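You operate a simulated robot arm through the tools that you are given. There is no shell and no other tool. Be economical: measure what you need, move in short steps, check, and stop when the job is done.

Carry out the task below with a simulated two-armed robot. There is one attempt and no reset: what you move stays moved.

## Task
Screw the lid back on the blue flask.

Only the result counts: the job must be done as asked and must still hold three seconds after the hand-in. Knocking over, shifting, dropping, spilling or breaking anything else fails it. A push-on lid holds only when it is set on centred and level and pressed home; a screw cap is set on level and turned clockwise until tight.

## Robot
Two 7-joint arms with two-finger grippers on one trunk, on a base that drives. Base frame: it is fixed to the floor where the robot stands at the start and does not move with it; the origin is under the middle of the robot, x ahead of it, y to its left, z up. Lengths are in mm, angles in degrees, forces in N, time in s.
The left shoulder is at the start at [78, 151, 963], the right one opposite. With the tool pointing down near the work surface each hand reaches from about 320 to 800 mm from the robot's upright axis, wherever it stands, measured 20 degrees to its own side. Places, roughly: blue flask (7x7x19 cm) [700, -100, 800]. Payload 2.54 kg a hand.
Tool frame (each hand has its own): the origin (TCP) lies between the finger pads and is the grasp point; the fingertips stand 30 mm ahead of it; z points along the fingers, y is the line along which they close. Largest opening 116 mm; the body of the gripper starts 95 mm behind the TCP.
Orientation is that of the tool frame in the base frame, as a unit quaternion [w, x, y, z]. With the fingers straight down and closing along the base's y, the tool's x points along the base's -x, its y along +y and its z along -z.

## Interface
- The arms move only by the tool send_rows. It takes "left_commands", "right_commands" or both (then of equal length, played together; a hand with none holds still); each is a list that holds one entry, the list of rows, each a list of 6 numbers: the shift along the base's x, y, z in m, then the turn, a rotation vector about the base's x, y, z in degrees. In form: [[[x, y, z, rx, ry, rz], ...]]. A call has 1 to 10 rows; each row is the pose to reach, as a shift and turn from the pose commanded when the call began. "left_gripper" and "right_gripper" are, for a hand that has rows, the gripper command, from -1 (shut) to 1 (fully open), values between in proportion, set as the call begins (left out, the last holds). Rows are played at 5 a second. More than 50 mm and 8.6 degrees between two rows, or a gripper value outside its range, and nothing of the call is played. Where a pose cannot be reached the arm comes as near as it can. A force on the tool above 40 N (or 10 N above the force at the start of the call, whichever is more), or a blocked arm, ends the call early, and 0.2 s more pass. Each finger travels about 72 mm/s and halts on what it meets, pressing with about 41 N; the grip force reading is that of the motor and also rises with nothing between the fingers. The clock runs only during rows and for 0.2 s after the last one: add rows that repeat a pose to give the fingers time. It gives the time, the measured TCP pose, the force on the tool (base axes), the opening and the grip force at its end, in the units of the frame above (readings bear some noise), with the torque about the TCP (base axes, N m) and any sound that the robot's microphone picked up.
- Cameras (640 x 400 px; columns grow to the right, rows downward): "scene" is now at [156.2, -18, 1127.7]; the picture's right is [-0.19, -0.98, 0.00], its down [-0.14, 0.03, -0.99] and it looks along [0.97, -0.19, -0.14] (base axes); focal length 254 px, centre (320, 200). "left" rides on the left gripper at [69, 15, -122] in its tool frame; the picture's right is [-0.21, 0.98, 0.00], its down [-0.83, -0.18, -0.53] and it looks along [-0.52, -0.11, 0.85] (tool axes); focal length 251 px, centre (320, 200). "right" rides on the right gripper at [69, -15, -122] in its tool frame; the picture's right is [0.22, 0.98, 0.00], its down [-0.83, 0.18, -0.53] and it looks along [-0.52, 0.12, 0.85] (tool axes); focal length 251 px, centre (320, 200). There is no depth. A picture from a camera that has moved, and an enlarged one, comes with that camera's place and axes in the base frame and with its lens.
- grab_frame(camera): a new picture of that camera. It takes no simulated time.
- slide_trunk(by): slides the trunk up (or, below 0, down) by that many mm; the arms and the scene camera ride with it, the base frame stays. It gives what a move gives, with no picture.
- roll_base(legs): drives the robot by 1 to 6 legs, each [ahead, left, turn to the left] in mm, mm and degrees, along the robot's own axes; the way and the turn of a leg run together, so that a leg with both is an arc; at most 1500 mm and 180 degrees a leg. The arms and the cameras ride along, it lands a little off, and it stops where it bumps. It gives what a move gives.
- turn_head(pan, tilt): turns the head with the scene camera to pan (to the left, within 80 degrees either way) and tilt (down, from -29 to 69), counted from straight ahead of the robot. It gives what a move gives.
- close_up(camera, box): a new picture of the part [left, top, right, bottom] of that camera's present view, enlarged. It takes no simulated time.
- sign_off(): hands the job in; it is judged then, once.

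Work in short steps. Places have to be worked out from the pictures, the camera data and where the tool is seen: move nearer, look again, correct. Check each grasp and each placing, and mend what went wrong. You have 120 turns and 108 pictures in all, those below and enlarged ones among them. Open the grippers and draw the arms clear of the work before you hand the job in, unless the task says otherwise; then end with one line.

The tools are called after "Call:" as name(argument=value, ...) on one line, values as JSON. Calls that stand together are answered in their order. send_rows: Moves the arms, as the interface text tells. Its arguments: {"type":"object","properties":{"left_commands":{"type":"array","items":{"type":"array","items":{"type":"array","items":{"type":"number"}}}},"left_gripper":{"type":"number"},"right_commands":{"type":"array","items":{"type":"array","items":{"type":"array","items":{"type":"number"}}}},"right_gripper":{"type":"number"}},"required":[]} The other tools are called the same way: slide_trunk (by) slides the trunk up or down; roll_base (legs) drives the base; turn_head (pan, tilt) turns the head that bears the scene camera; grab_frame (camera) takes a picture; close_up (camera, box) takes an enlarged picture of a part of a camera's view; sign_off () hands the job in.

At the start:

```text
clock: 0.0
left_tcp_pos: [533.9, 154.3, 1111.4]
left_orientation: [0.0, 0.001, 1.0, 0.0]
left_contact_force: [-0.2, -0.6, 0.1]
left_torque: [-0.02, -0.02, 0.01]
left_opening: 116.0
left_gripper_force: 0.0
right_tcp_pos: [424.1, -230.9, 1141.2]
right_orientation: [0.0, 0.001, 1.0, 0.0]
right_contact_force: [0.8, -0.6, -0.5]
right_torque: [0.02, 0.01, -0.01]
right_opening: 116.3
right_gripper_force: 0.0
trunk travel left (down, up): [-200.0, 89.0]
robot x, y, heading: [1.6, -0.1, 0.3]
head pan, tilt: [-10.9, 8.1]
```

scene: 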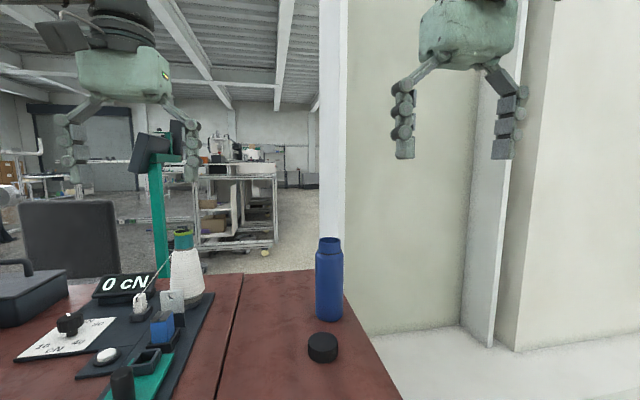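
right: 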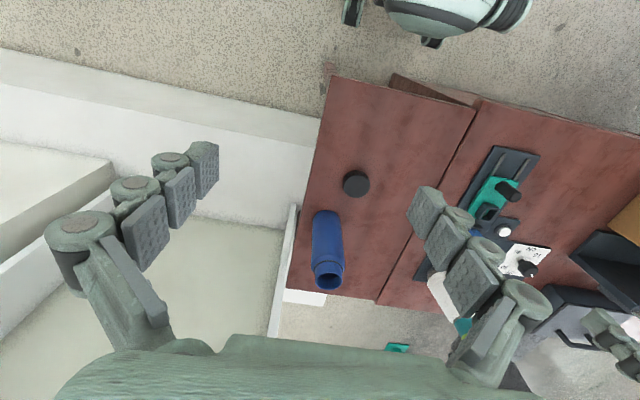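
left: 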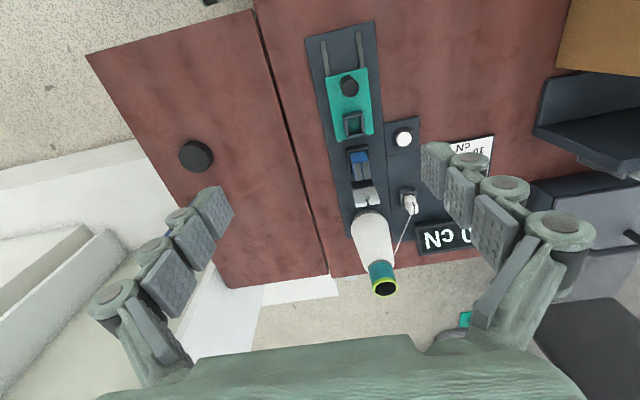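

I'll zoom in on the flask and the cap to measure them.

Call:
close_up(camera="scene", box=[260, 220, 400, 380])

Call:
close_up(camera="right", box=[280, 150, 420, 300])

```text
2.50 times, centred on (330, 300) of scene
camera zoom: at [156.2, -18.0, 1127.7], right [-0.19, -0.98, 0.0], down [-0.14, 0.03, -0.99], along [0.97, -0.19, -0.14], focal length 634 px, centre (295, -50)
```

zoom: 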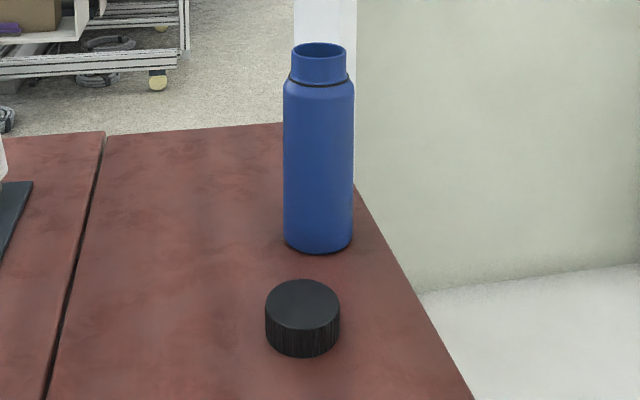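

```text
2.67 times, centred on (350, 225) of right
camera zoom: at [353.4, -244.4, 1262.0], right [-0.21, 0.98, 0.0], down [0.83, 0.18, 0.53], along [0.52, 0.11, -0.85], focal length 670 px, centre (240, 133)
```

zoom: 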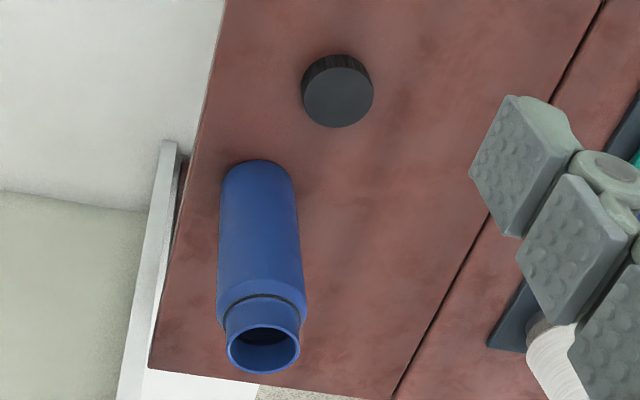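

I put the cap top near (593,-111,788), the mouth near (709,-151,954) and the table near 762. I'll move the right hand above the cap and pre-turn it +80° so there is room to screw clockwise later.

Call:
send_rows(right_commands=[[[0.017, 0.012, -0.024, 0, 0, 8], [0.034, 0.024, -0.048, 0, 0, 16], [0.051, 0.036, -0.072, 0, 0, 24], [0.068, 0.048, -0.096, 0, 0, 32], [0.085, 0.06, -0.12, 0, 0, 40], [0.101, 0.072, -0.144, 0, 0, 48], [0.118, 0.084, -0.168, 0, 0, 56], [0.135, 0.096, -0.192, 0, 0, 64], [0.152, 0.108, -0.216, 0, 0, 72], [0.169, 0.12, -0.24, 0, 0, 80]]], right_gripper=1)

Call:
grab_frame(camera="right")

Call:
grab_frame(camera="scene")

```text
clock: 2.2
left_tcp_pos: [533.7, 154.4, 1111.1]
left_orientation: [0.0, 0.001, 1.0, 0.0]
left_contact_force: [0.1, -0.2, -0.3]
left_torque: [-0.02, 0.03, 0.04]
left_opening: 116.1
left_gripper_force: 0.1
right_tcp_pos: [573.7, -132.4, 896.2]
right_orientation: [0.002, -0.643, 0.766, 0.001]
right_contact_force: [-0.1, 0.3, 0.9]
right_torque: [-0.01, 0.0, 0.0]
right_opening: 115.8
right_gripper_force: 0.0
right hand out of reach, approached as far as the arm can: row 9, 10
trunk travel left (down, up): [-200.0, 89.0]
robot x, y, heading: [0.5, 0.4, -0.1]
head pan, tilt: [-10.9, 8.1]
```

```text
102 pictures are left
camera right: at [575.7, -202.6, 1017.9], right [-1.0, -0.04, 0.0], down [-0.04, 0.84, 0.54], along [-0.02, 0.54, -0.84], focal length 251 px, centre (320, 200)
```

right: 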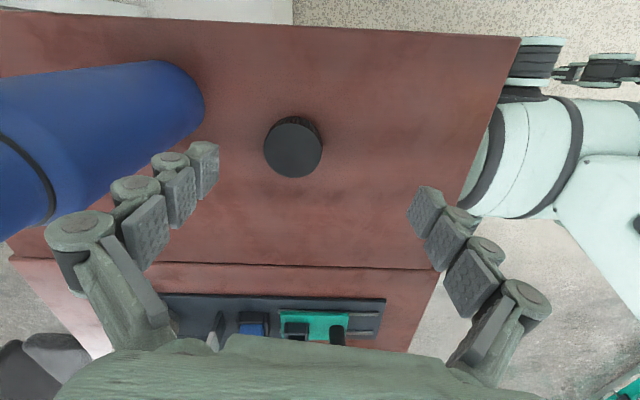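

```text
101 pictures are left
camera scene: at [156.3, -18.0, 1127.6], right [-0.19, -0.98, 0.0], down [-0.14, 0.03, -0.99], along [0.97, -0.19, -0.14], focal length 254 px, centre (320, 200)
```

scene: 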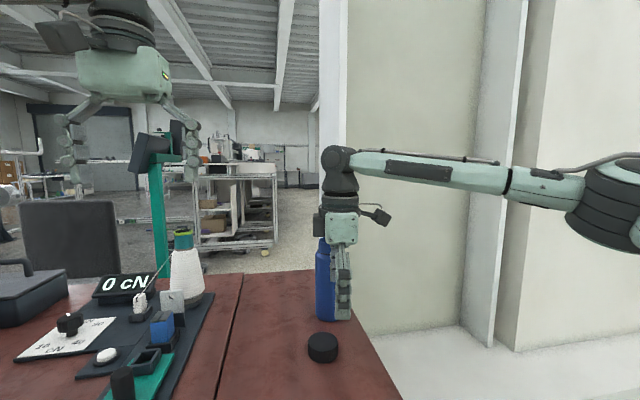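

The right arm can't fully reach the cap at this angle. I'll raise the hand, then turn the base a little left so the work sits on the right arm's side.

Call:
send_rows(right_commands=[[[-0.01, 0, 0.045, 0, 0, -6], [-0.02, 0, 0.09, 0, 0, -12], [-0.03, 0, 0.13, 0, 0, -18]]])

Call:
roll_base(legs=[[0, 0, 11]])

```text
clock: 3.0
left_tcp_pos: [532.7, 154.9, 1111.3]
left_orientation: [0.001, 0.0, 1.0, 0.001]
left_contact_force: [-0.6, 0.6, -0.4]
left_torque: [0.02, -0.06, 0.0]
left_opening: 115.9
left_gripper_force: 0.1
right_tcp_pos: [533.2, -148.4, 1022.4]
right_orientation: [0.0, -0.514, 0.858, 0.0]
right_contact_force: [-0.5, 0.1, 0.2]
right_torque: [0.0, 0.0, 0.03]
right_opening: 116.0
right_gripper_force: 0.1
right hand out of reach, approached as far as the arm can: row 1, 2, 3
trunk travel left (down, up): [-200.0, 89.0]
robot x, y, heading: [-1.6, -0.4, -0.1]
head pan, tilt: [-10.9, 8.1]
```

```text
clock: 4.1
left_tcp_pos: [494.7, 252.6, 1110.9]
left_orientation: [0.0, -0.095, 0.995, 0.0]
left_contact_force: [0.6, 0.5, -0.1]
left_torque: [-0.03, -0.01, 0.01]
left_opening: 116.0
left_gripper_force: 0.0
right_tcp_pos: [552.1, -44.2, 1020.7]
right_orientation: [0.001, -0.593, 0.805, 0.0]
right_contact_force: [0.0, 0.1, 0.6]
right_torque: [0.0, -0.03, -0.03]
right_opening: 116.0
right_gripper_force: 0.0
trunk travel left (down, up): [-200.0, 89.0]
robot x, y, heading: [-3.1, 1.7, 10.9]
head pan, tilt: [-10.9, 8.1]
```

I'll raise the trunk to gain reach at height.

Call:
slide_trunk(by=85)

Call:
send_rows(right_commands=[[[0.008, -0.013, -0.035, 0, 0, 0], [0.016, -0.026, -0.07, 0, 0, 0], [0.025, -0.04, -0.11, 0, 0, 0], [0.033, -0.053, -0.15, 0, 0, 0], [0.041, -0.067, -0.19, 0, 0, 0], [0.041, -0.067, -0.21, 0, 0, 0]]])

Call:
grab_frame(camera="right")

```text
clock: 5.3
left_tcp_pos: [495.0, 252.6, 1196.1]
left_orientation: [0.0, -0.095, 0.995, 0.0]
left_contact_force: [0.1, -0.4, -0.6]
left_torque: [-0.02, 0.03, 0.0]
left_opening: 116.0
left_gripper_force: 0.0
right_tcp_pos: [552.3, -44.0, 1105.0]
right_orientation: [0.0, -0.594, 0.805, 0.0]
right_contact_force: [-0.5, 0.3, -0.2]
right_torque: [0.02, 0.02, -0.01]
right_opening: 115.8
right_gripper_force: 0.2
trunk travel left (down, up): [-285.0, 4.0]
robot x, y, heading: [0.7, 1.8, 10.9]
head pan, tilt: [-10.9, 8.1]
```

```text
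clock: 6.8
left_tcp_pos: [493.6, 253.1, 1195.5]
left_orientation: [0.0, -0.095, 0.995, 0.0]
left_contact_force: [0.0, 1.0, -0.2]
left_torque: [0.0, 0.01, 0.01]
left_opening: 116.2
left_gripper_force: 0.0
right_tcp_pos: [591.6, -111.1, 893.9]
right_orientation: [0.0, -0.595, 0.804, -0.001]
right_contact_force: [-0.6, -0.9, -0.5]
right_torque: [-0.03, -0.02, -0.02]
right_opening: 116.1
right_gripper_force: 0.1
trunk travel left (down, up): [-285.0, 4.0]
robot x, y, heading: [-0.5, 3.4, 10.9]
head pan, tilt: [-10.9, 8.1]
```

```text
100 pictures are left
camera right: at [585.6, -182.1, 1016.3], right [-1.0, 0.08, 0.0], down [0.07, 0.84, 0.53], along [0.04, 0.53, -0.85], focal length 251 px, centre (320, 200)
```

right: 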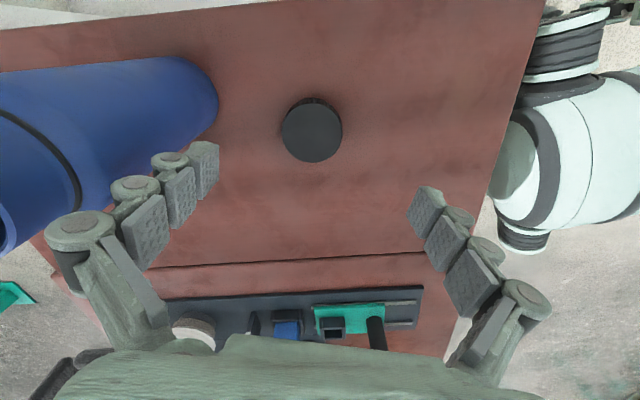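

The hand is over the cap and the cap reads about (596,-112). I'll part-open to about 80 mm to keep clear of the flask and go down.

Call:
send_rows(right_commands=[[[0.004, -0.001, -0.01, 0, 0, 0], [0.004, -0.001, -0.03, 0, 0, 0], [0.004, -0.001, -0.05, 0, 0, 0], [0.004, -0.001, -0.065, 0, 0, 0]]], right_gripper=0.4)

Call:
grab_frame(camera="right")

Call:
grab_frame(camera="scene")

```text
clock: 7.8
left_tcp_pos: [495.4, 253.1, 1195.2]
left_orientation: [0.0, -0.094, 0.996, 0.0]
left_contact_force: [-0.2, 0.6, 0.1]
left_torque: [0.02, -0.04, 0.02]
left_opening: 116.2
left_gripper_force: 0.1
right_tcp_pos: [597.0, -112.3, 830.0]
right_orientation: [0.001, -0.594, 0.805, 0.001]
right_contact_force: [-0.6, 0.6, 0.1]
right_torque: [-0.01, 0.0, 0.0]
right_opening: 81.1
right_gripper_force: 0.1
trunk travel left (down, up): [-285.0, 4.0]
robot x, y, heading: [0.2, 2.6, 10.7]
head pan, tilt: [-10.9, 8.1]
```

```text
99 pictures are left
camera right: at [589.4, -182.2, 952.0], right [-1.0, 0.08, 0.0], down [0.07, 0.84, 0.53], along [0.04, 0.53, -0.84], focal length 251 px, centre (320, 200)
```

right: 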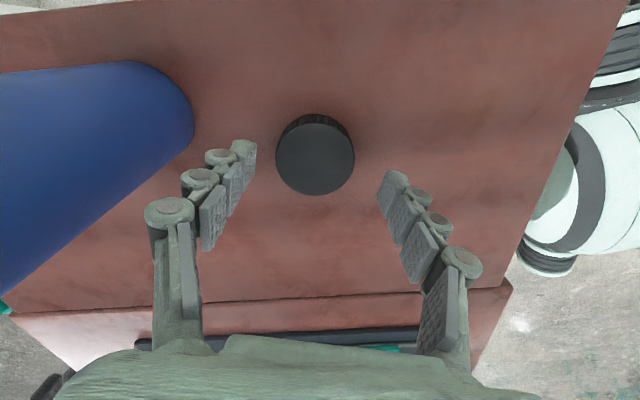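

```text
98 pictures are left
camera scene: at [156.7, 12.4, 1212.7], right [0.0, -1.0, 0.0], down [-0.14, 0.0, -0.99], along [0.99, 0.0, -0.14], focal length 254 px, centre (320, 200)
```

scene: 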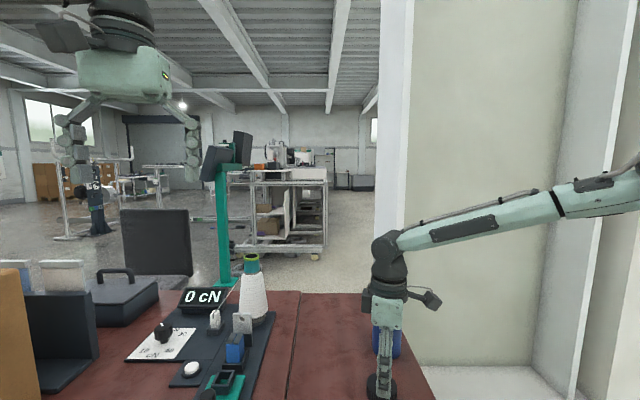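

The view gives the cap at about (597,-115). I'll go down the rest of the way, watching for table contact.

Call:
send_rows(right_commands=[[[0.0, -0.003, -0.012, 0, 0, 0], [0, -0.003, -0.022, 0, 0, 0], [0, -0.003, -0.03, 0, 0, 0], [0, -0.003, -0.034, 0, 0, 0]]])

Call:
grab_frame(camera="right")

Call:
close_up(camera="scene", box=[340, 320, 440, 400])

```text
clock: 8.8
left_tcp_pos: [494.9, 252.1, 1195.3]
left_orientation: [0.0, -0.095, 0.995, 0.0]
left_contact_force: [-0.7, 0.3, -0.5]
left_torque: [0.02, 0.01, 0.01]
left_opening: 115.9
left_gripper_force: 0.2
right_tcp_pos: [596.1, -114.7, 796.1]
right_orientation: [0.0, -0.593, 0.805, 0.001]
right_contact_force: [0.0, 0.7, -0.3]
right_torque: [0.0, 0.01, -0.01]
right_opening: 81.2
right_gripper_force: 0.1
trunk travel left (down, up): [-285.0, 4.0]
robot x, y, heading: [2.1, -3.1, 10.9]
head pan, tilt: [-10.9, 8.1]
```

```text
97 pictures are left
camera right: at [589.1, -185.5, 918.0], right [-1.0, 0.08, 0.0], down [0.07, 0.84, 0.53], along [0.04, 0.53, -0.85], focal length 251 px, centre (320, 200)
```

right: 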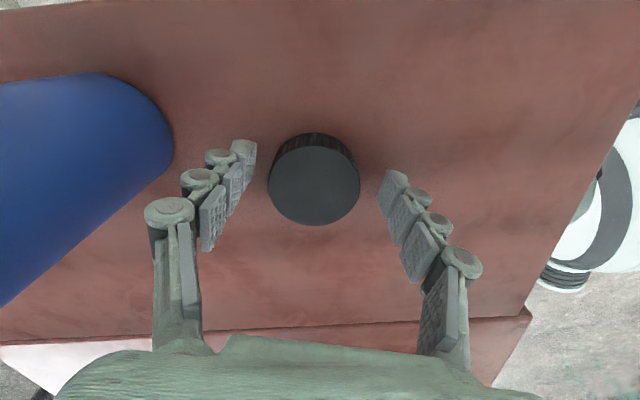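

```text
5.00 times, centred on (390, 360) of scene
camera zoom: at [156.6, 12.4, 1212.7], right [0.0, -1.0, 0.0], down [-0.14, 0.0, -0.99], along [0.99, 0.0, -0.14], focal length 1268 px, centre (-30, -600)
```

zoom: 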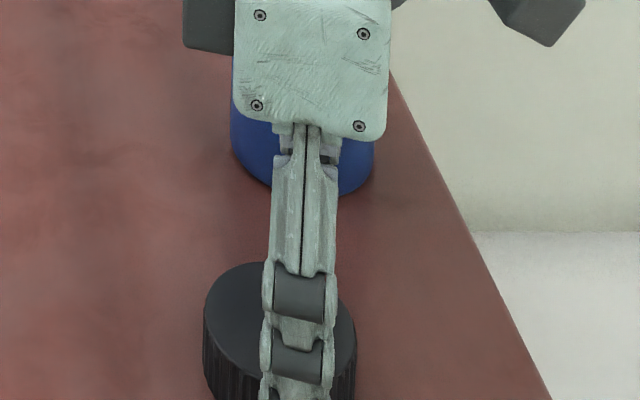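

The fingers straddle the cap, about centred, and it is clear of the flask. I'll go down 4 mm more and close.

Call:
send_rows(right_commands=[[[0.001, -0.001, -0.002, 0, 0, 0], [0.001, -0.001, -0.004, 0, 0, 0]]])

Call:
send_rows(right_commands=[[[0, 0, 0, 0, 0, 0], [0, 0, 0, 0, 0, 0], [0, 0, 0, 0, 0, 0], [0, 0, 0, 0, 0, 0]]], right_gripper=-1)

Call:
grab_frame(camera="right")

```text
clock: 9.3
left_tcp_pos: [494.9, 252.8, 1196.0]
left_orientation: [0.0, -0.095, 0.995, 0.0]
left_contact_force: [0.3, -0.5, 0.1]
left_torque: [0.0, -0.01, -0.04]
left_opening: 115.9
left_gripper_force: 0.0
right_tcp_pos: [597.1, -116.7, 792.1]
right_orientation: [0.001, -0.593, 0.805, 0.001]
right_contact_force: [0.4, 0.2, -0.1]
right_torque: [0.02, 0.0, -0.02]
right_opening: 81.2
right_gripper_force: 0.1
trunk travel left (down, up): [-285.0, 4.0]
robot x, y, heading: [1.2, 0.8, 10.9]
head pan, tilt: [-10.9, 8.1]
```

```text
clock: 10.3
left_tcp_pos: [493.9, 252.4, 1195.1]
left_orientation: [0.0, -0.096, 0.995, 0.0]
left_contact_force: [0.5, 0.7, 0.3]
left_torque: [-0.03, -0.01, 0.02]
left_opening: 116.0
left_gripper_force: 0.1
right_tcp_pos: [597.8, -116.6, 791.9]
right_orientation: [0.0, -0.594, 0.805, 0.0]
right_contact_force: [0.3, 0.0, 0.5]
right_torque: [0.02, -0.05, 0.01]
right_opening: 55.6
right_gripper_force: 41.8
trunk travel left (down, up): [-285.0, 4.0]
robot x, y, heading: [-0.3, -0.4, 10.6]
head pan, tilt: [-10.9, 8.1]
```

```text
95 pictures are left
camera right: at [590.1, -186.5, 914.1], right [-1.0, 0.08, 0.0], down [0.07, 0.84, 0.53], along [0.04, 0.53, -0.85], focal length 251 px, centre (320, 200)
```

right: 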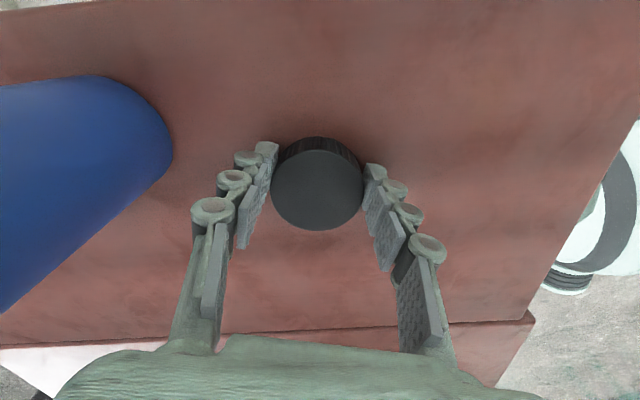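

The cap is gripped at 55.6 mm wide. I'll lift it straight up above the flask's height.

Call:
send_rows(right_commands=[[[0, 0, 0.01, 0, 0, 0], [0, 0, 0.04, 0, 0, 0], [0, 0, 0.08, 0, 0, 0], [0, 0, 0.12, 0, 0, 0], [0, 0, 0.16, 0, 0, 0], [0, 0, 0.2, 0, 0, 0], [0, 0, 0.23, 0, 0, 0]]])

Call:
grab_frame(camera="right")

Call:
grab_frame(camera="scene")

```text
clock: 11.9
left_tcp_pos: [494.4, 252.6, 1196.4]
left_orientation: [0.0, -0.095, 0.995, 0.0]
left_contact_force: [0.3, -0.7, 0.9]
left_torque: [0.03, -0.01, -0.01]
left_opening: 115.9
left_gripper_force: 0.1
right_tcp_pos: [597.8, -114.8, 1024.0]
right_orientation: [0.0, -0.594, 0.805, -0.001]
right_contact_force: [0.1, 0.0, 0.2]
right_torque: [0.03, 0.04, 0.01]
right_opening: 55.4
right_gripper_force: 40.9
trunk travel left (down, up): [-285.0, 4.0]
robot x, y, heading: [-0.7, 4.5, 10.8]
head pan, tilt: [-10.9, 8.1]
```

```text
94 pictures are left
camera right: at [590.8, -185.3, 1144.3], right [-1.0, 0.08, 0.0], down [0.07, 0.84, 0.53], along [0.04, 0.53, -0.85], focal length 251 px, centre (320, 200)
```

right: 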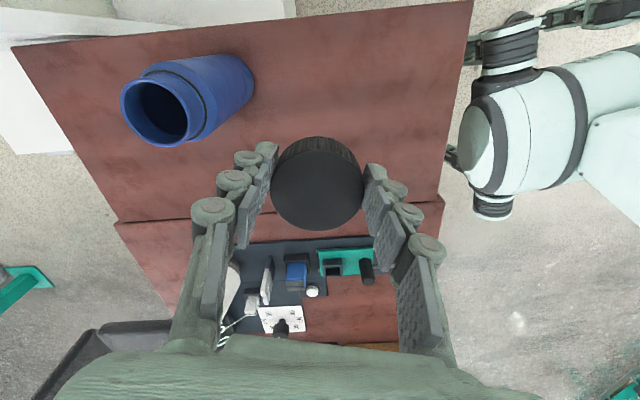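

```text
93 pictures are left
camera scene: at [156.4, 12.5, 1212.7], right [0.0, -1.0, 0.0], down [-0.14, 0.0, -0.99], along [0.99, 0.0, -0.14], focal length 254 px, centre (320, 200)
```

scene: 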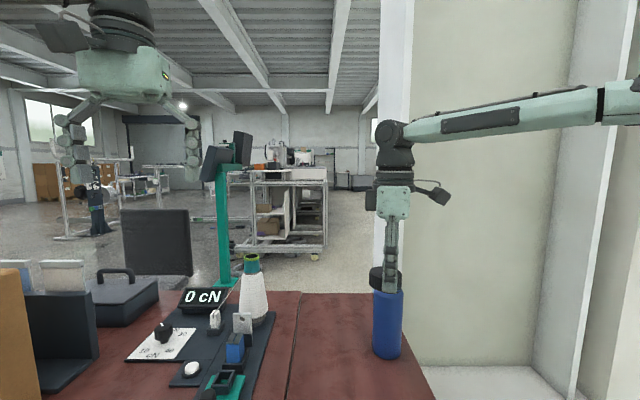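

The mouth position is confirmed at (709,-151,954). I'll park the right hand with the cap off to the right so the left hand can come in and hold the flask body.

Call:
send_rows(right_commands=[[[0, -0.03, 0.01, 0, 0, 0], [0, -0.07, 0.02, 0, 0, 0], [-0.01, -0.11, 0.03, 0, 0, 0], [-0.02, -0.15, 0.04, 0, 0, 0], [-0.03, -0.19, 0.05, 0, 0, 0], [-0.04, -0.23, 0.05, 0, 0, 0]]])

Call:
send_rows(left_commands=[[[0.009, -0.032, -0.024, -1.28, -6.01, -4.15], [0.018, -0.064, -0.049, -2.56, -12.02, -8.3], [0.028, -0.095, -0.073, -3.84, -18.03, -12.45], [0.037, -0.127, -0.098, -5.12, -24.04, -16.6], [0.046, -0.159, -0.122, -6.4, -30.05, -20.75], [0.055, -0.191, -0.146, -7.68, -36.06, -24.9], [0.064, -0.223, -0.171, -8.96, -42.07, -29.05], [0.074, -0.254, -0.195, -10.24, -48.08, -33.2], [0.083, -0.286, -0.22, -11.52, -54.09, -37.35], [0.092, -0.318, -0.244, -12.8, -60.1, -41.5]]], left_gripper=1)

Call:
grab_frame(camera="left")

Call:
grab_frame(camera="scene")

```text
clock: 13.3
left_tcp_pos: [494.5, 251.7, 1195.2]
left_orientation: [0.0, -0.095, 0.995, 0.001]
left_contact_force: [1.0, -0.1, 0.8]
left_torque: [0.03, 0.03, -0.02]
left_opening: 116.1
left_gripper_force: 0.0
right_tcp_pos: [556.4, -347.6, 1072.4]
right_orientation: [0.0, -0.594, 0.805, 0.002]
right_contact_force: [-0.4, -0.3, -0.1]
right_torque: [-0.01, 0.02, -0.01]
right_opening: 55.6
right_gripper_force: 41.1
trunk travel left (down, up): [-285.0, 4.0]
robot x, y, heading: [1.8, -2.3, 10.8]
head pan, tilt: [-10.9, 8.1]
```

```text
clock: 15.6
left_tcp_pos: [587.5, -67.7, 951.3]
left_orientation: [0.477, 0.261, 0.826, -0.15]
left_contact_force: [-0.3, 0.2, -0.3]
left_torque: [0.02, 0.03, 0.01]
left_opening: 115.9
left_gripper_force: 0.0
right_tcp_pos: [556.5, -345.4, 1071.9]
right_orientation: [-0.001, -0.594, 0.805, 0.001]
right_contact_force: [0.9, 0.4, 0.2]
right_torque: [0.05, 0.03, 0.04]
right_opening: 55.4
right_gripper_force: 41.2
trunk travel left (down, up): [-285.0, 4.0]
robot x, y, heading: [0.2, 0.3, 10.8]
head pan, tilt: [-10.9, 8.1]
```

```text
92 pictures are left
camera left: at [480.7, 25.8, 951.5], right [0.65, 0.74, 0.19], down [-0.15, -0.12, 0.98], along [0.75, -0.66, 0.03], focal length 251 px, centre (320, 200)
```

left: 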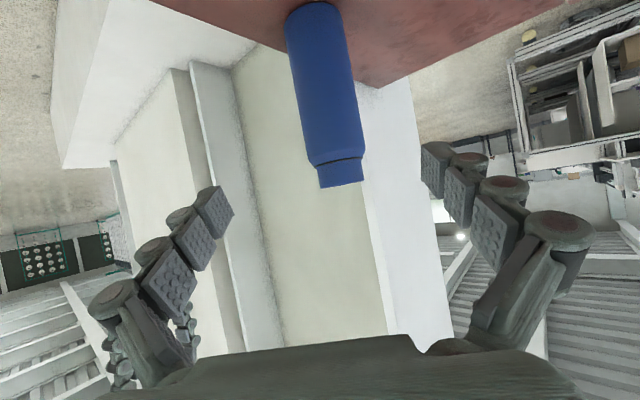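

```text
91 pictures are left
camera scene: at [157.0, 12.2, 1212.6], right [0.0, -1.0, 0.0], down [-0.14, 0.0, -0.99], along [0.99, 0.0, -0.14], focal length 254 px, centre (320, 200)
```

scene: 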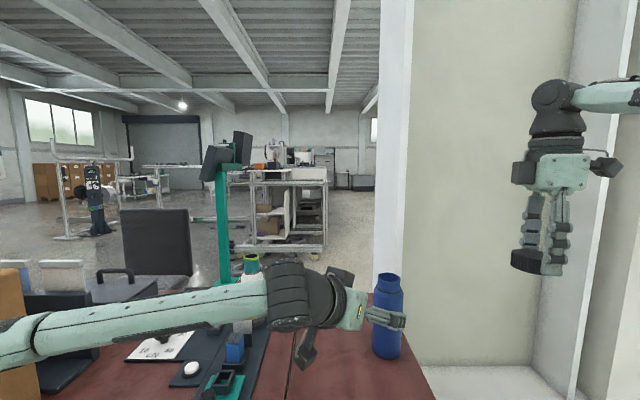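

The left hand is lined up on the flask. I'll advance 100 mm along the tool axis and re-measure.

Call:
send_rows(left_commands=[[[0.018, -0.012, -0.012, 0, 0, 0], [0.036, -0.024, -0.025, 0, 0, 0], [0.055, -0.036, -0.037, 0, 0, 0], [0.073, -0.047, -0.05, 0, 0, 0]]])

Call:
grab_frame(camera="left")

Call:
grab_frame(camera="scene")

```text
clock: 16.6
left_tcp_pos: [659.4, -114.2, 903.0]
left_orientation: [0.476, 0.261, 0.826, -0.151]
left_contact_force: [-0.4, -1.1, -0.4]
left_torque: [0.0, 0.04, -0.01]
left_opening: 115.8
left_gripper_force: 0.0
right_tcp_pos: [555.8, -346.1, 1072.4]
right_orientation: [0.0, -0.593, 0.805, 0.001]
right_contact_force: [-0.6, 0.0, -1.0]
right_torque: [0.04, -0.03, 0.02]
right_opening: 55.4
right_gripper_force: 41.0
trunk travel left (down, up): [-285.0, 4.0]
robot x, y, heading: [2.6, -5.0, 11.1]
head pan, tilt: [-10.9, 8.1]
```

```text
90 pictures are left
camera left: at [553.4, -20.8, 901.8], right [0.65, 0.74, 0.19], down [-0.14, -0.12, 0.98], along [0.75, -0.66, 0.03], focal length 251 px, centre (320, 200)
```

left: 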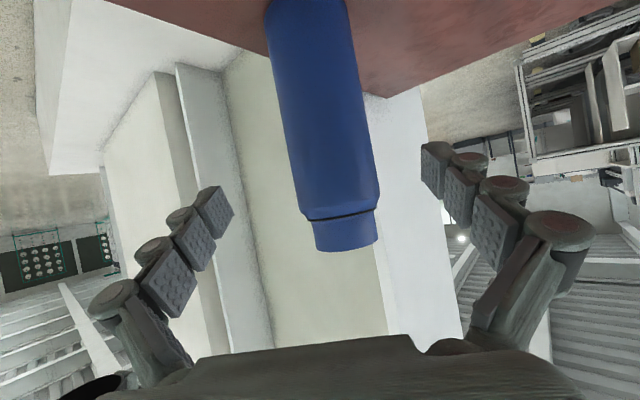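

```text
89 pictures are left
camera scene: at [156.8, 12.2, 1212.6], right [0.0, -1.0, 0.0], down [-0.14, 0.0, -0.99], along [0.99, 0.0, -0.14], focal length 254 px, centre (320, 200)
```

scene: 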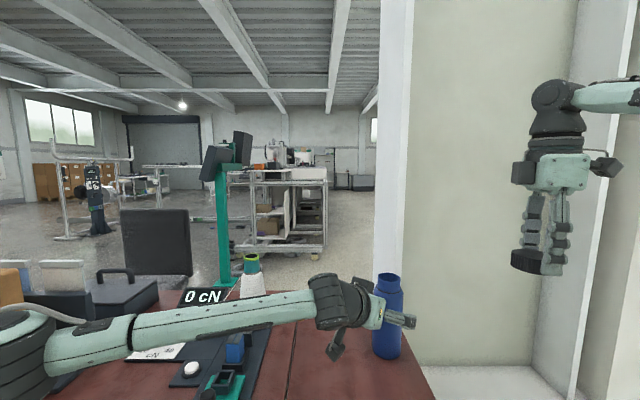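

The left camera puts the flask about 6 mm further to tool +y than I assumed. I'll correct for that, move to the grip pose a bit lower so the flask won't tip, and close only part way before checking symmetry.

Call:
send_rows(left_commands=[[[0.01, -0.004, -0.015, 0, 0, 0], [0.022, -0.01, -0.03, 0, 0, 0], [0.037, -0.02, -0.048, 0, 0, 0], [0.052, -0.031, -0.063, 0, 0, 0]]])

Call:
send_rows(left_commands=[[[0, 0, 0, 0, 0, 0], [0, 0, 0, 0, 0, 0]]], left_gripper=0.5)

Call:
grab_frame(camera="left")

```text
clock: 17.6
left_tcp_pos: [711.9, -144.6, 838.0]
left_orientation: [0.477, 0.26, 0.826, -0.151]
left_contact_force: [0.6, 0.8, 0.4]
left_torque: [-0.01, 0.01, -0.02]
left_opening: 115.8
left_gripper_force: 0.0
right_tcp_pos: [557.1, -346.0, 1072.3]
right_orientation: [0.001, -0.593, 0.805, 0.001]
right_contact_force: [-0.3, -0.3, 0.4]
right_torque: [-0.02, -0.02, 0.01]
right_opening: 55.3
right_gripper_force: 40.4
trunk travel left (down, up): [-285.0, 4.0]
robot x, y, heading: [-1.4, -0.2, 10.8]
head pan, tilt: [-10.9, 8.1]
```

```text
clock: 18.1
left_tcp_pos: [711.9, -144.8, 839.4]
left_orientation: [0.477, 0.259, 0.826, -0.15]
left_contact_force: [-0.6, -0.7, 0.3]
left_torque: [-0.03, 0.0, 0.01]
left_opening: 87.0
left_gripper_force: 0.1
right_tcp_pos: [556.4, -345.8, 1072.9]
right_orientation: [0.0, -0.593, 0.805, 0.0]
right_contact_force: [-0.1, -0.5, -1.2]
right_torque: [0.0, -0.04, 0.01]
right_opening: 55.5
right_gripper_force: 41.0
trunk travel left (down, up): [-285.0, 4.0]
robot x, y, heading: [-1.1, -3.1, 11.0]
head pan, tilt: [-10.9, 8.1]
```

```text
88 pictures are left
camera left: at [604.8, -51.1, 838.9], right [0.65, 0.74, 0.19], down [-0.14, -0.12, 0.98], along [0.75, -0.66, 0.03], focal length 251 px, centre (320, 200)
```

left: 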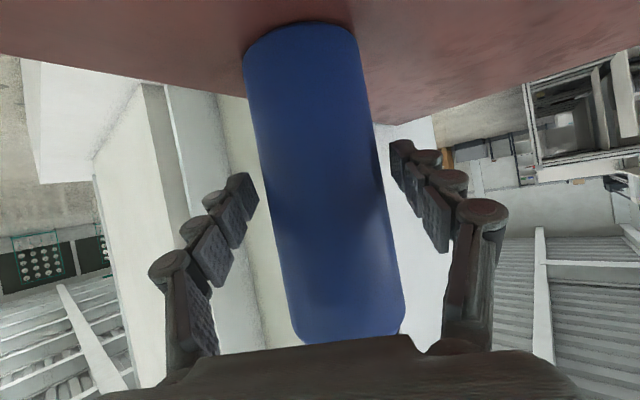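

The flask is centred between the left fingers, so I'll close on it.

Call:
send_rows(left_commands=[[[0, 0, 0, 0, 0, 0], [0, 0, 0, 0, 0, 0], [0, 0, 0, 0, 0, 0], [0, 0, 0, 0, 0, 0]]], left_gripper=-1)

Call:
grab_frame(camera="left")

Call:
grab_frame(camera="scene")

Call:
grab_frame(camera="right")

```text
clock: 19.1
left_tcp_pos: [711.6, -144.0, 839.6]
left_orientation: [0.476, 0.26, 0.827, -0.149]
left_contact_force: [-1.2, 1.6, 1.0]
left_torque: [0.21, -0.1, 0.02]
left_opening: 66.5
left_gripper_force: 40.9
right_tcp_pos: [555.7, -346.5, 1072.3]
right_orientation: [0.0, -0.593, 0.805, 0.001]
right_contact_force: [0.1, -0.7, -1.5]
right_torque: [0.0, 0.01, 0.0]
right_opening: 55.5
right_gripper_force: 40.7
trunk travel left (down, up): [-285.0, 4.0]
robot x, y, heading: [-1.3, 1.2, 10.7]
head pan, tilt: [-10.9, 8.1]
```

```text
87 pictures are left
camera left: at [604.9, -50.8, 839.1], right [0.65, 0.74, 0.19], down [-0.14, -0.12, 0.98], along [0.75, -0.66, 0.03], focal length 251 px, centre (320, 200)
```

left: 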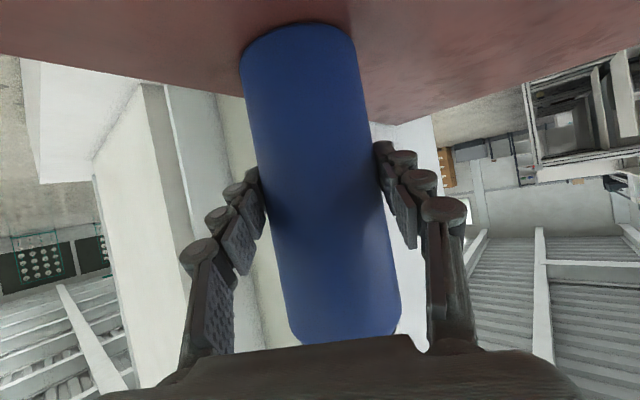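

```text
86 pictures are left
camera scene: at [156.5, 12.5, 1212.7], right [0.0, -1.0, 0.0], down [-0.14, 0.0, -0.99], along [0.99, 0.0, -0.14], focal length 254 px, centre (320, 200)
```

scene: 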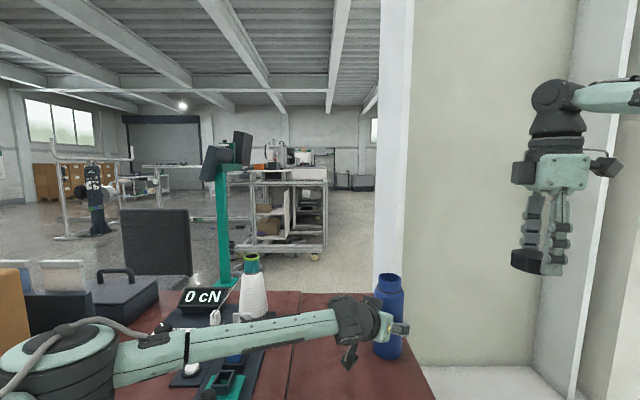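

```text
85 pictures are left
camera right: at [549.3, -416.4, 1193.9], right [-1.0, 0.08, 0.0], down [0.07, 0.84, 0.53], along [0.04, 0.53, -0.85], focal length 251 px, centre (320, 200)
```

right: 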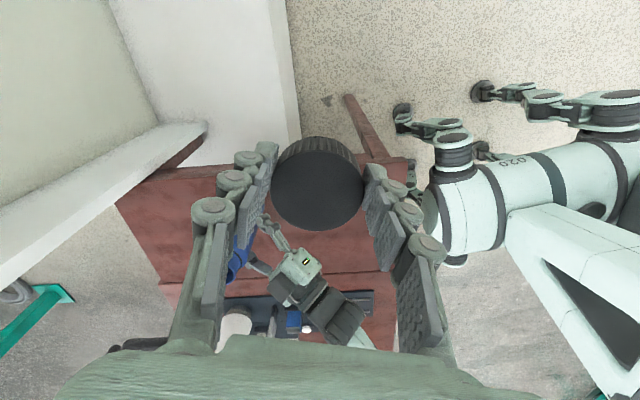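

The flask is held at 66.5 mm wide. I'll bring the cap over the mouth at a safe height.

Call:
send_rows(right_commands=[[[0.02, 0.025, 0, 0, 0, 0], [0.045, 0.058, -0.005, 0, 0, 0], [0.07, 0.09, -0.01, 0, 0, 0], [0.095, 0.123, -0.015, 0, 0, 0], [0.12, 0.155, -0.02, 0, 0, 0], [0.14, 0.18, -0.025, 0, 0, 0], [0.153, 0.198, -0.03, 0, 0, 0]]])

Call:
grab_frame(camera="right")

Call:
grab_frame(camera="scene")

Call:
grab_frame(camera="left")

```text
clock: 20.8
left_tcp_pos: [710.9, -144.1, 838.4]
left_orientation: [0.477, 0.259, 0.827, -0.148]
left_contact_force: [-1.2, 2.6, 2.4]
left_torque: [-0.05, -0.03, 0.0]
left_opening: 66.4
left_gripper_force: 40.7
right_tcp_pos: [700.9, -150.4, 1038.8]
right_orientation: [0.001, -0.593, 0.805, 0.0]
right_contact_force: [-0.1, 0.4, 0.3]
right_torque: [-0.02, -0.03, 0.01]
right_opening: 55.2
right_gripper_force: 40.9
right hand out of reach, approached as far as the arm can: row 7
trunk travel left (down, up): [-285.0, 4.0]
robot x, y, heading: [0.3, 3.1, 10.8]
head pan, tilt: [-10.9, 8.1]
```

```text
84 pictures are left
camera right: at [694.9, -220.4, 1159.8], right [-1.0, 0.09, 0.0], down [0.07, 0.84, 0.53], along [0.05, 0.53, -0.85], focal length 251 px, centre (320, 200)
```

right: 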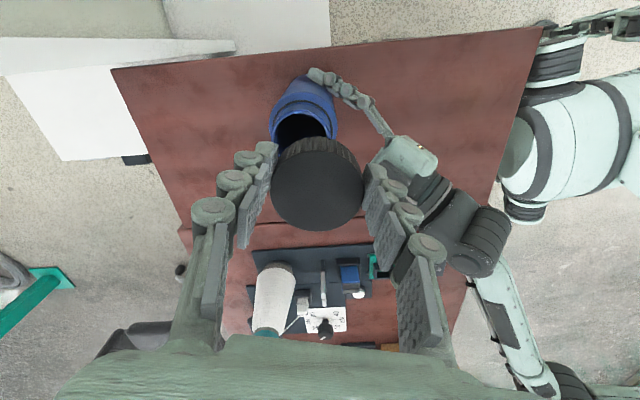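

```text
83 pictures are left
camera scene: at [155.5, 12.7, 1212.9], right [0.0, -1.0, 0.0], down [-0.14, 0.0, -0.99], along [0.99, 0.0, -0.14], focal length 254 px, centre (320, 200)
```

scene: 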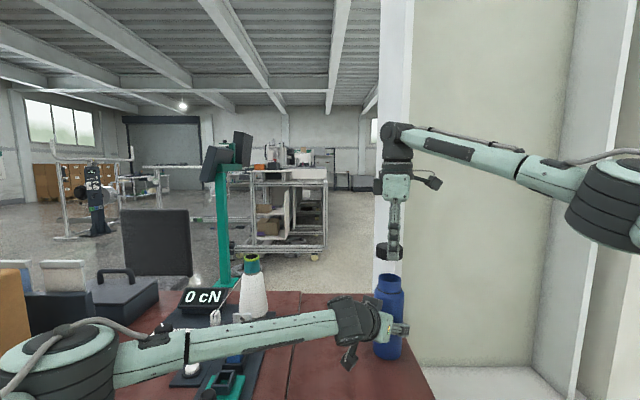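

```text
82 pictures are left
camera left: at [604.1, -50.5, 839.2], right [0.65, 0.74, 0.19], down [-0.14, -0.12, 0.98], along [0.75, -0.66, 0.03], focal length 251 px, centre (320, 200)
```

left: 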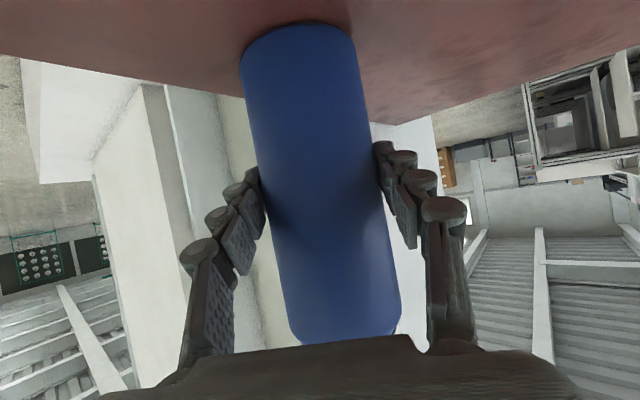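

The arm is just short of reach here. I'll zoom in to find the mouth relative to the cap.

Call:
close_up(camera="right", box=[240, 60, 400, 240])

Call:
close_up(camera="scene", box=[340, 220, 440, 370])

```text
2.22 times, centred on (320, 150) of right
camera zoom: at [694.9, -220.4, 1159.8], right [-1.0, 0.09, 0.0], down [0.07, 0.84, 0.53], along [0.05, 0.53, -0.85], focal length 559 px, centre (320, 311)
```

zoom: 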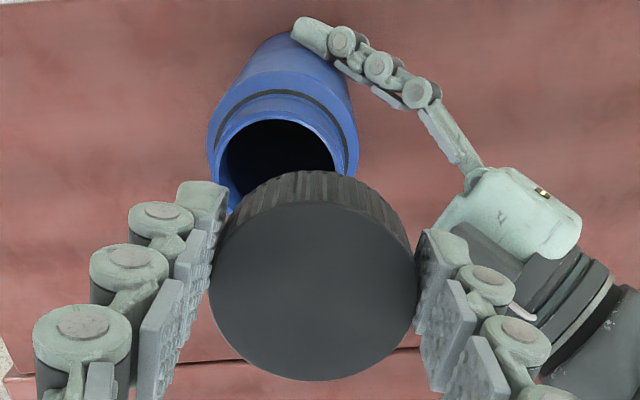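

```text
2.67 times, centred on (390, 295) of scene
camera zoom: at [155.5, 12.7, 1212.9], right [0.0, -1.0, 0.0], down [-0.14, 0.0, -0.99], along [0.99, 0.0, -0.14], focal length 676 px, centre (133, -53)
```

zoom: 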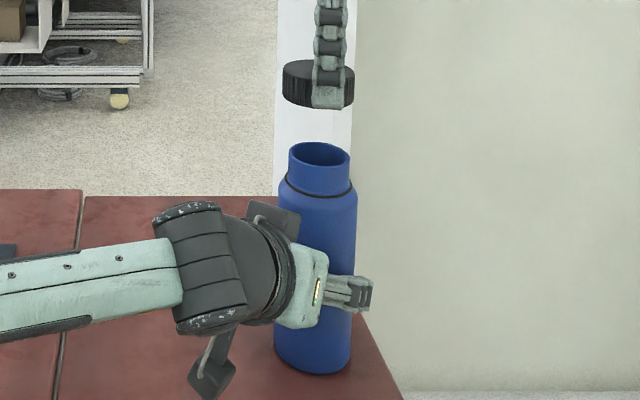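

Relative to the cap, the mouth is about 12 mm further in x and 4–5 mm in -y. I'll ease the wrist by -16° to regain reach and see where the TCP settles.

Call:
send_rows(right_commands=[[[0, 0, 0, 0, 0, -8], [0, 0, 0, 0, 0, -16], [0, 0, 0, 0, 0, -16]]])

```text
clock: 21.6
left_tcp_pos: [711.4, -143.2, 839.6]
left_orientation: [0.477, 0.259, 0.826, -0.149]
left_contact_force: [0.9, -0.2, 1.3]
left_torque: [0.01, -0.08, 0.0]
left_opening: 66.3
left_gripper_force: 41.3
right_tcp_pos: [702.4, -149.1, 1038.1]
right_orientation: [0.001, -0.475, 0.88, 0.0]
right_contact_force: [1.2, -0.4, -0.2]
right_torque: [0.0, 0.0, 0.0]
right_opening: 55.4
right_gripper_force: 41.1
trunk travel left (down, up): [-285.0, 4.0]
robot x, y, heading: [1.1, -0.5, 10.8]
head pan, tilt: [-10.9, 8.1]
```

The commanded pose follows the measured one, so I'll step over the mouth and lower a bit.

Call:
send_rows(right_commands=[[[0.006, -0.002, -0.01, 0, 0, 0], [0.0115, -0.0045, -0.02, 0, 0, 0], [0.0115, -0.0045, -0.025, 0, 0, 0]]])

Call:
close_up(camera="right", box=[240, 60, 400, 240])

Call:
close_up(camera="scene", box=[350, 230, 430, 310])

```text
clock: 22.4
left_tcp_pos: [711.8, -143.8, 838.4]
left_orientation: [0.477, 0.26, 0.826, -0.151]
left_contact_force: [0.6, -0.3, 1.8]
left_torque: [0.03, -0.04, 0.02]
left_opening: 66.3
left_gripper_force: 41.3
right_tcp_pos: [713.5, -154.2, 1012.6]
right_orientation: [0.001, -0.475, 0.88, 0.001]
right_contact_force: [0.0, 0.9, -0.3]
right_torque: [0.0, 0.04, 0.0]
right_opening: 55.3
right_gripper_force: 40.6
trunk travel left (down, up): [-285.0, 4.0]
robot x, y, heading: [-1.6, -0.1, 11.0]
head pan, tilt: [-10.9, 8.1]
```

```text
2.22 times, centred on (320, 150) of right
camera zoom: at [687.3, -220.3, 1134.0], right [-0.93, 0.35, 0.0], down [0.3, 0.79, 0.54], along [0.19, 0.5, -0.84], focal length 559 px, centre (320, 311)
```

zoom: 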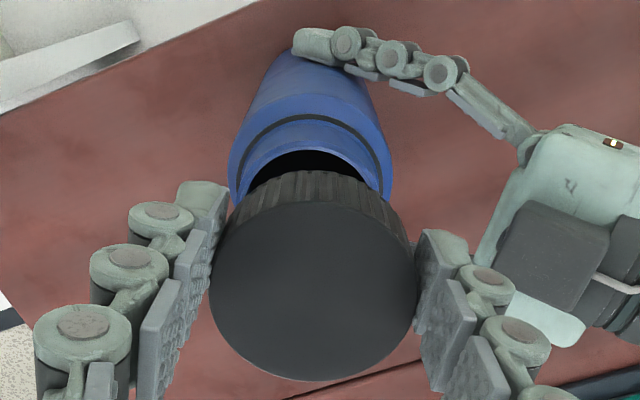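

```text
5.00 times, centred on (390, 270) of scene
camera zoom: at [156.4, 12.5, 1212.7], right [0.0, -1.0, 0.0], down [-0.14, 0.0, -0.99], along [0.99, 0.0, -0.14], focal length 1268 px, centre (-30, -150)
```

zoom: 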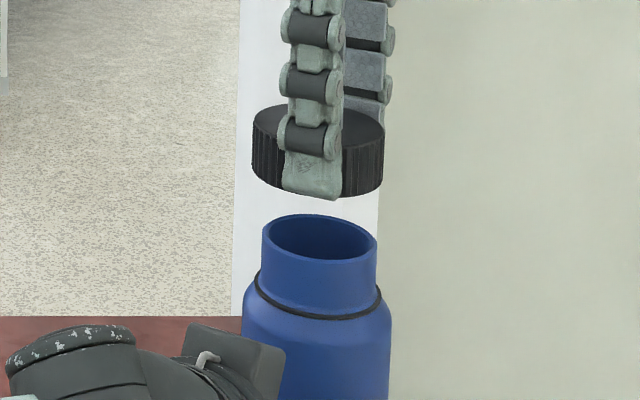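

The cap is within about 2 mm of the mouth axis. I'll shift (+1.5,-1.5) and lower to just above the rim.

Call:
send_rows(right_commands=[[[0.0015, -0.0015, -0.006, 0, 0, 0], [0.0015, -0.0015, -0.012, 0, 0, 0], [0.0015, -0.0015, -0.017, 0, 0, 0]]])

Call:
close_up(camera="right", box=[240, 60, 400, 240])

Call:
close_up(camera="scene", box=[350, 230, 430, 310])

```text
clock: 23.1
left_tcp_pos: [711.8, -144.9, 840.0]
left_orientation: [0.478, 0.259, 0.826, -0.15]
left_contact_force: [0.6, 0.6, 2.0]
left_torque: [0.02, -0.08, 0.04]
left_opening: 66.2
left_gripper_force: 41.4
right_tcp_pos: [716.5, -154.8, 995.5]
right_orientation: [0.0, -0.475, 0.88, 0.0]
right_contact_force: [0.4, -0.3, -0.5]
right_torque: [0.03, -0.03, 0.04]
right_opening: 55.3
right_gripper_force: 40.3
trunk travel left (down, up): [-285.0, 4.0]
robot x, y, heading: [-1.3, -2.9, 10.7]
head pan, tilt: [-10.9, 8.1]
```

```text
2.22 times, centred on (320, 150) of right
camera zoom: at [689.2, -221.4, 1117.0], right [-0.94, 0.35, 0.0], down [0.3, 0.79, 0.53], along [0.19, 0.5, -0.85], focal length 559 px, centre (320, 311)
```

zoom: 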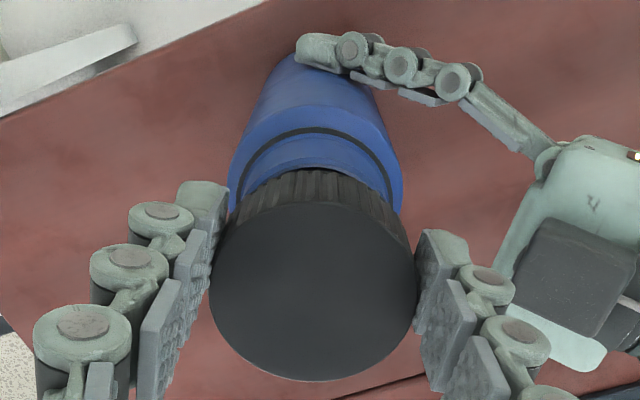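

```text
5.00 times, centred on (390, 270) of scene
camera zoom: at [156.5, 12.5, 1212.7], right [0.0, -1.0, 0.0], down [-0.14, 0.0, -0.99], along [0.99, 0.0, -0.14], focal length 1268 px, centre (-30, -150)
```

zoom: 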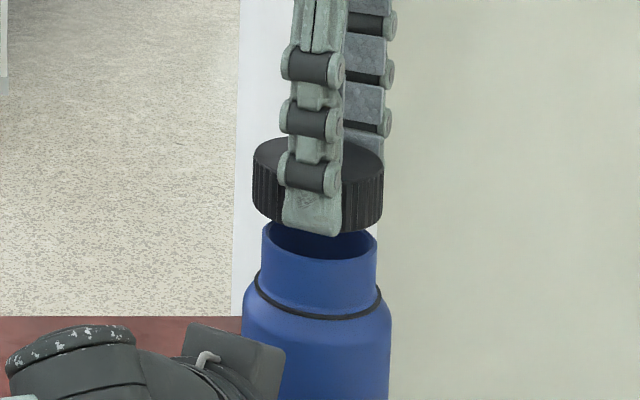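

The cap bottom is near 966 and the rim near 952. I'll nudge -1 mm in y and lower in small steps, watching the force.

Call:
send_rows(right_commands=[[[0, -0.001, -0.004, 0, 0, 0], [0, -0.001, -0.008, 0, 0, 0], [0, -0.001, -0.012, 0, 0, 0], [0, -0.001, -0.014, 0, 0, 0], [0, -0.001, -0.016, 0, 0, 0]]])

Call:
close_up(camera="right", box=[240, 60, 400, 240])

Call:
close_up(camera="scene", box=[350, 230, 430, 310])

```text
clock: 24.4
left_tcp_pos: [711.8, -144.9, 840.5]
left_orientation: [0.477, 0.259, 0.826, -0.15]
left_contact_force: [0.2, 0.4, 2.7]
left_torque: [0.0, -0.06, -0.01]
left_opening: 66.4
left_gripper_force: 41.3
right_tcp_pos: [715.9, -155.1, 979.6]
right_orientation: [0.001, -0.475, 0.88, 0.0]
right_contact_force: [0.3, 0.5, -0.3]
right_torque: [0.04, -0.03, 0.01]
right_opening: 55.5
right_gripper_force: 41.2
trunk travel left (down, up): [-285.0, 4.0]
robot x, y, heading: [-2.0, 3.2, 11.0]
head pan, tilt: [-10.9, 8.1]
```

```text
2.22 times, centred on (320, 150) of right
camera zoom: at [689.4, -222.8, 1101.7], right [-0.93, 0.35, 0.0], down [0.3, 0.79, 0.54], along [0.19, 0.5, -0.84], focal length 559 px, centre (320, 311)
```

zoom: 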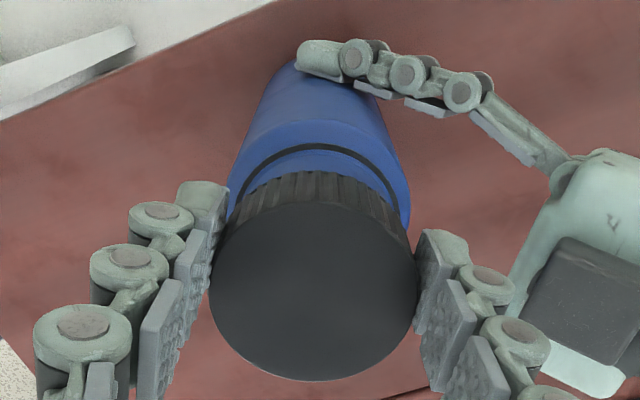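

```text
5.00 times, centred on (390, 270) of scene
camera zoom: at [156.5, 12.5, 1212.7], right [0.0, -1.0, 0.0], down [-0.14, 0.0, -0.99], along [0.99, 0.0, -0.14], focal length 1268 px, centre (-30, -150)
```

zoom: 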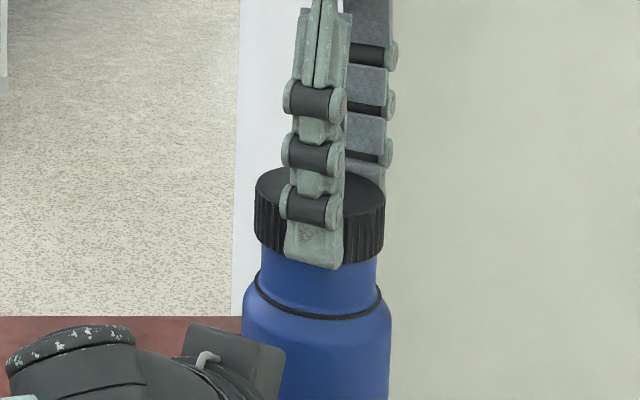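

The cap looks centred on the neck in both views. I'll continue lowering gently until contact.

Call:
send_rows(right_commands=[[[0, 0, -0.002, 0, 0, 0], [0, 0, -0.004, 0, 0, 0], [0, 0, -0.006, 0, 0, 0], [0, 0, -0.008, 0, 0, 0]]])

Call:
close_up(camera="scene", box=[350, 230, 430, 310])

```text
clock: 25.4
left_tcp_pos: [711.8, -144.6, 839.9]
left_orientation: [0.477, 0.26, 0.826, -0.15]
left_contact_force: [-0.5, 1.4, 1.8]
left_torque: [0.03, 0.02, 0.0]
left_opening: 66.1
left_gripper_force: 41.8
right_tcp_pos: [715.1, -157.5, 971.2]
right_orientation: [0.0, -0.476, 0.879, 0.0]
right_contact_force: [-0.9, 0.1, -0.5]
right_torque: [-0.01, 0.02, 0.02]
right_opening: 55.3
right_gripper_force: 41.0
trunk travel left (down, up): [-285.0, 4.0]
robot x, y, heading: [0.6, -1.9, 10.7]
head pan, tilt: [-10.9, 8.1]
```

```text
5.00 times, centred on (390, 270) of scene
camera zoom: at [156.3, 12.5, 1212.7], right [0.0, -1.0, 0.0], down [-0.14, 0.0, -0.99], along [0.99, 0.0, -0.14], focal length 1268 px, centre (-30, -150)
```

zoom: 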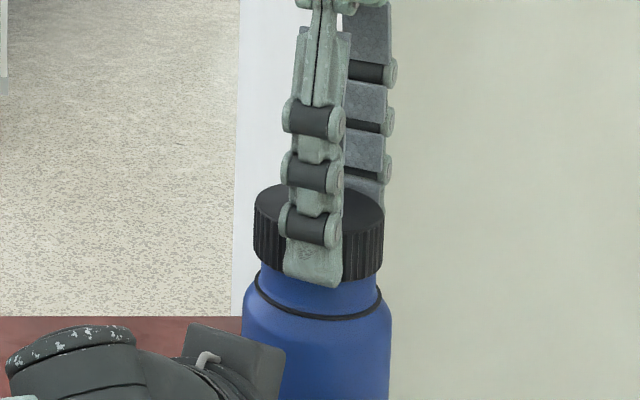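

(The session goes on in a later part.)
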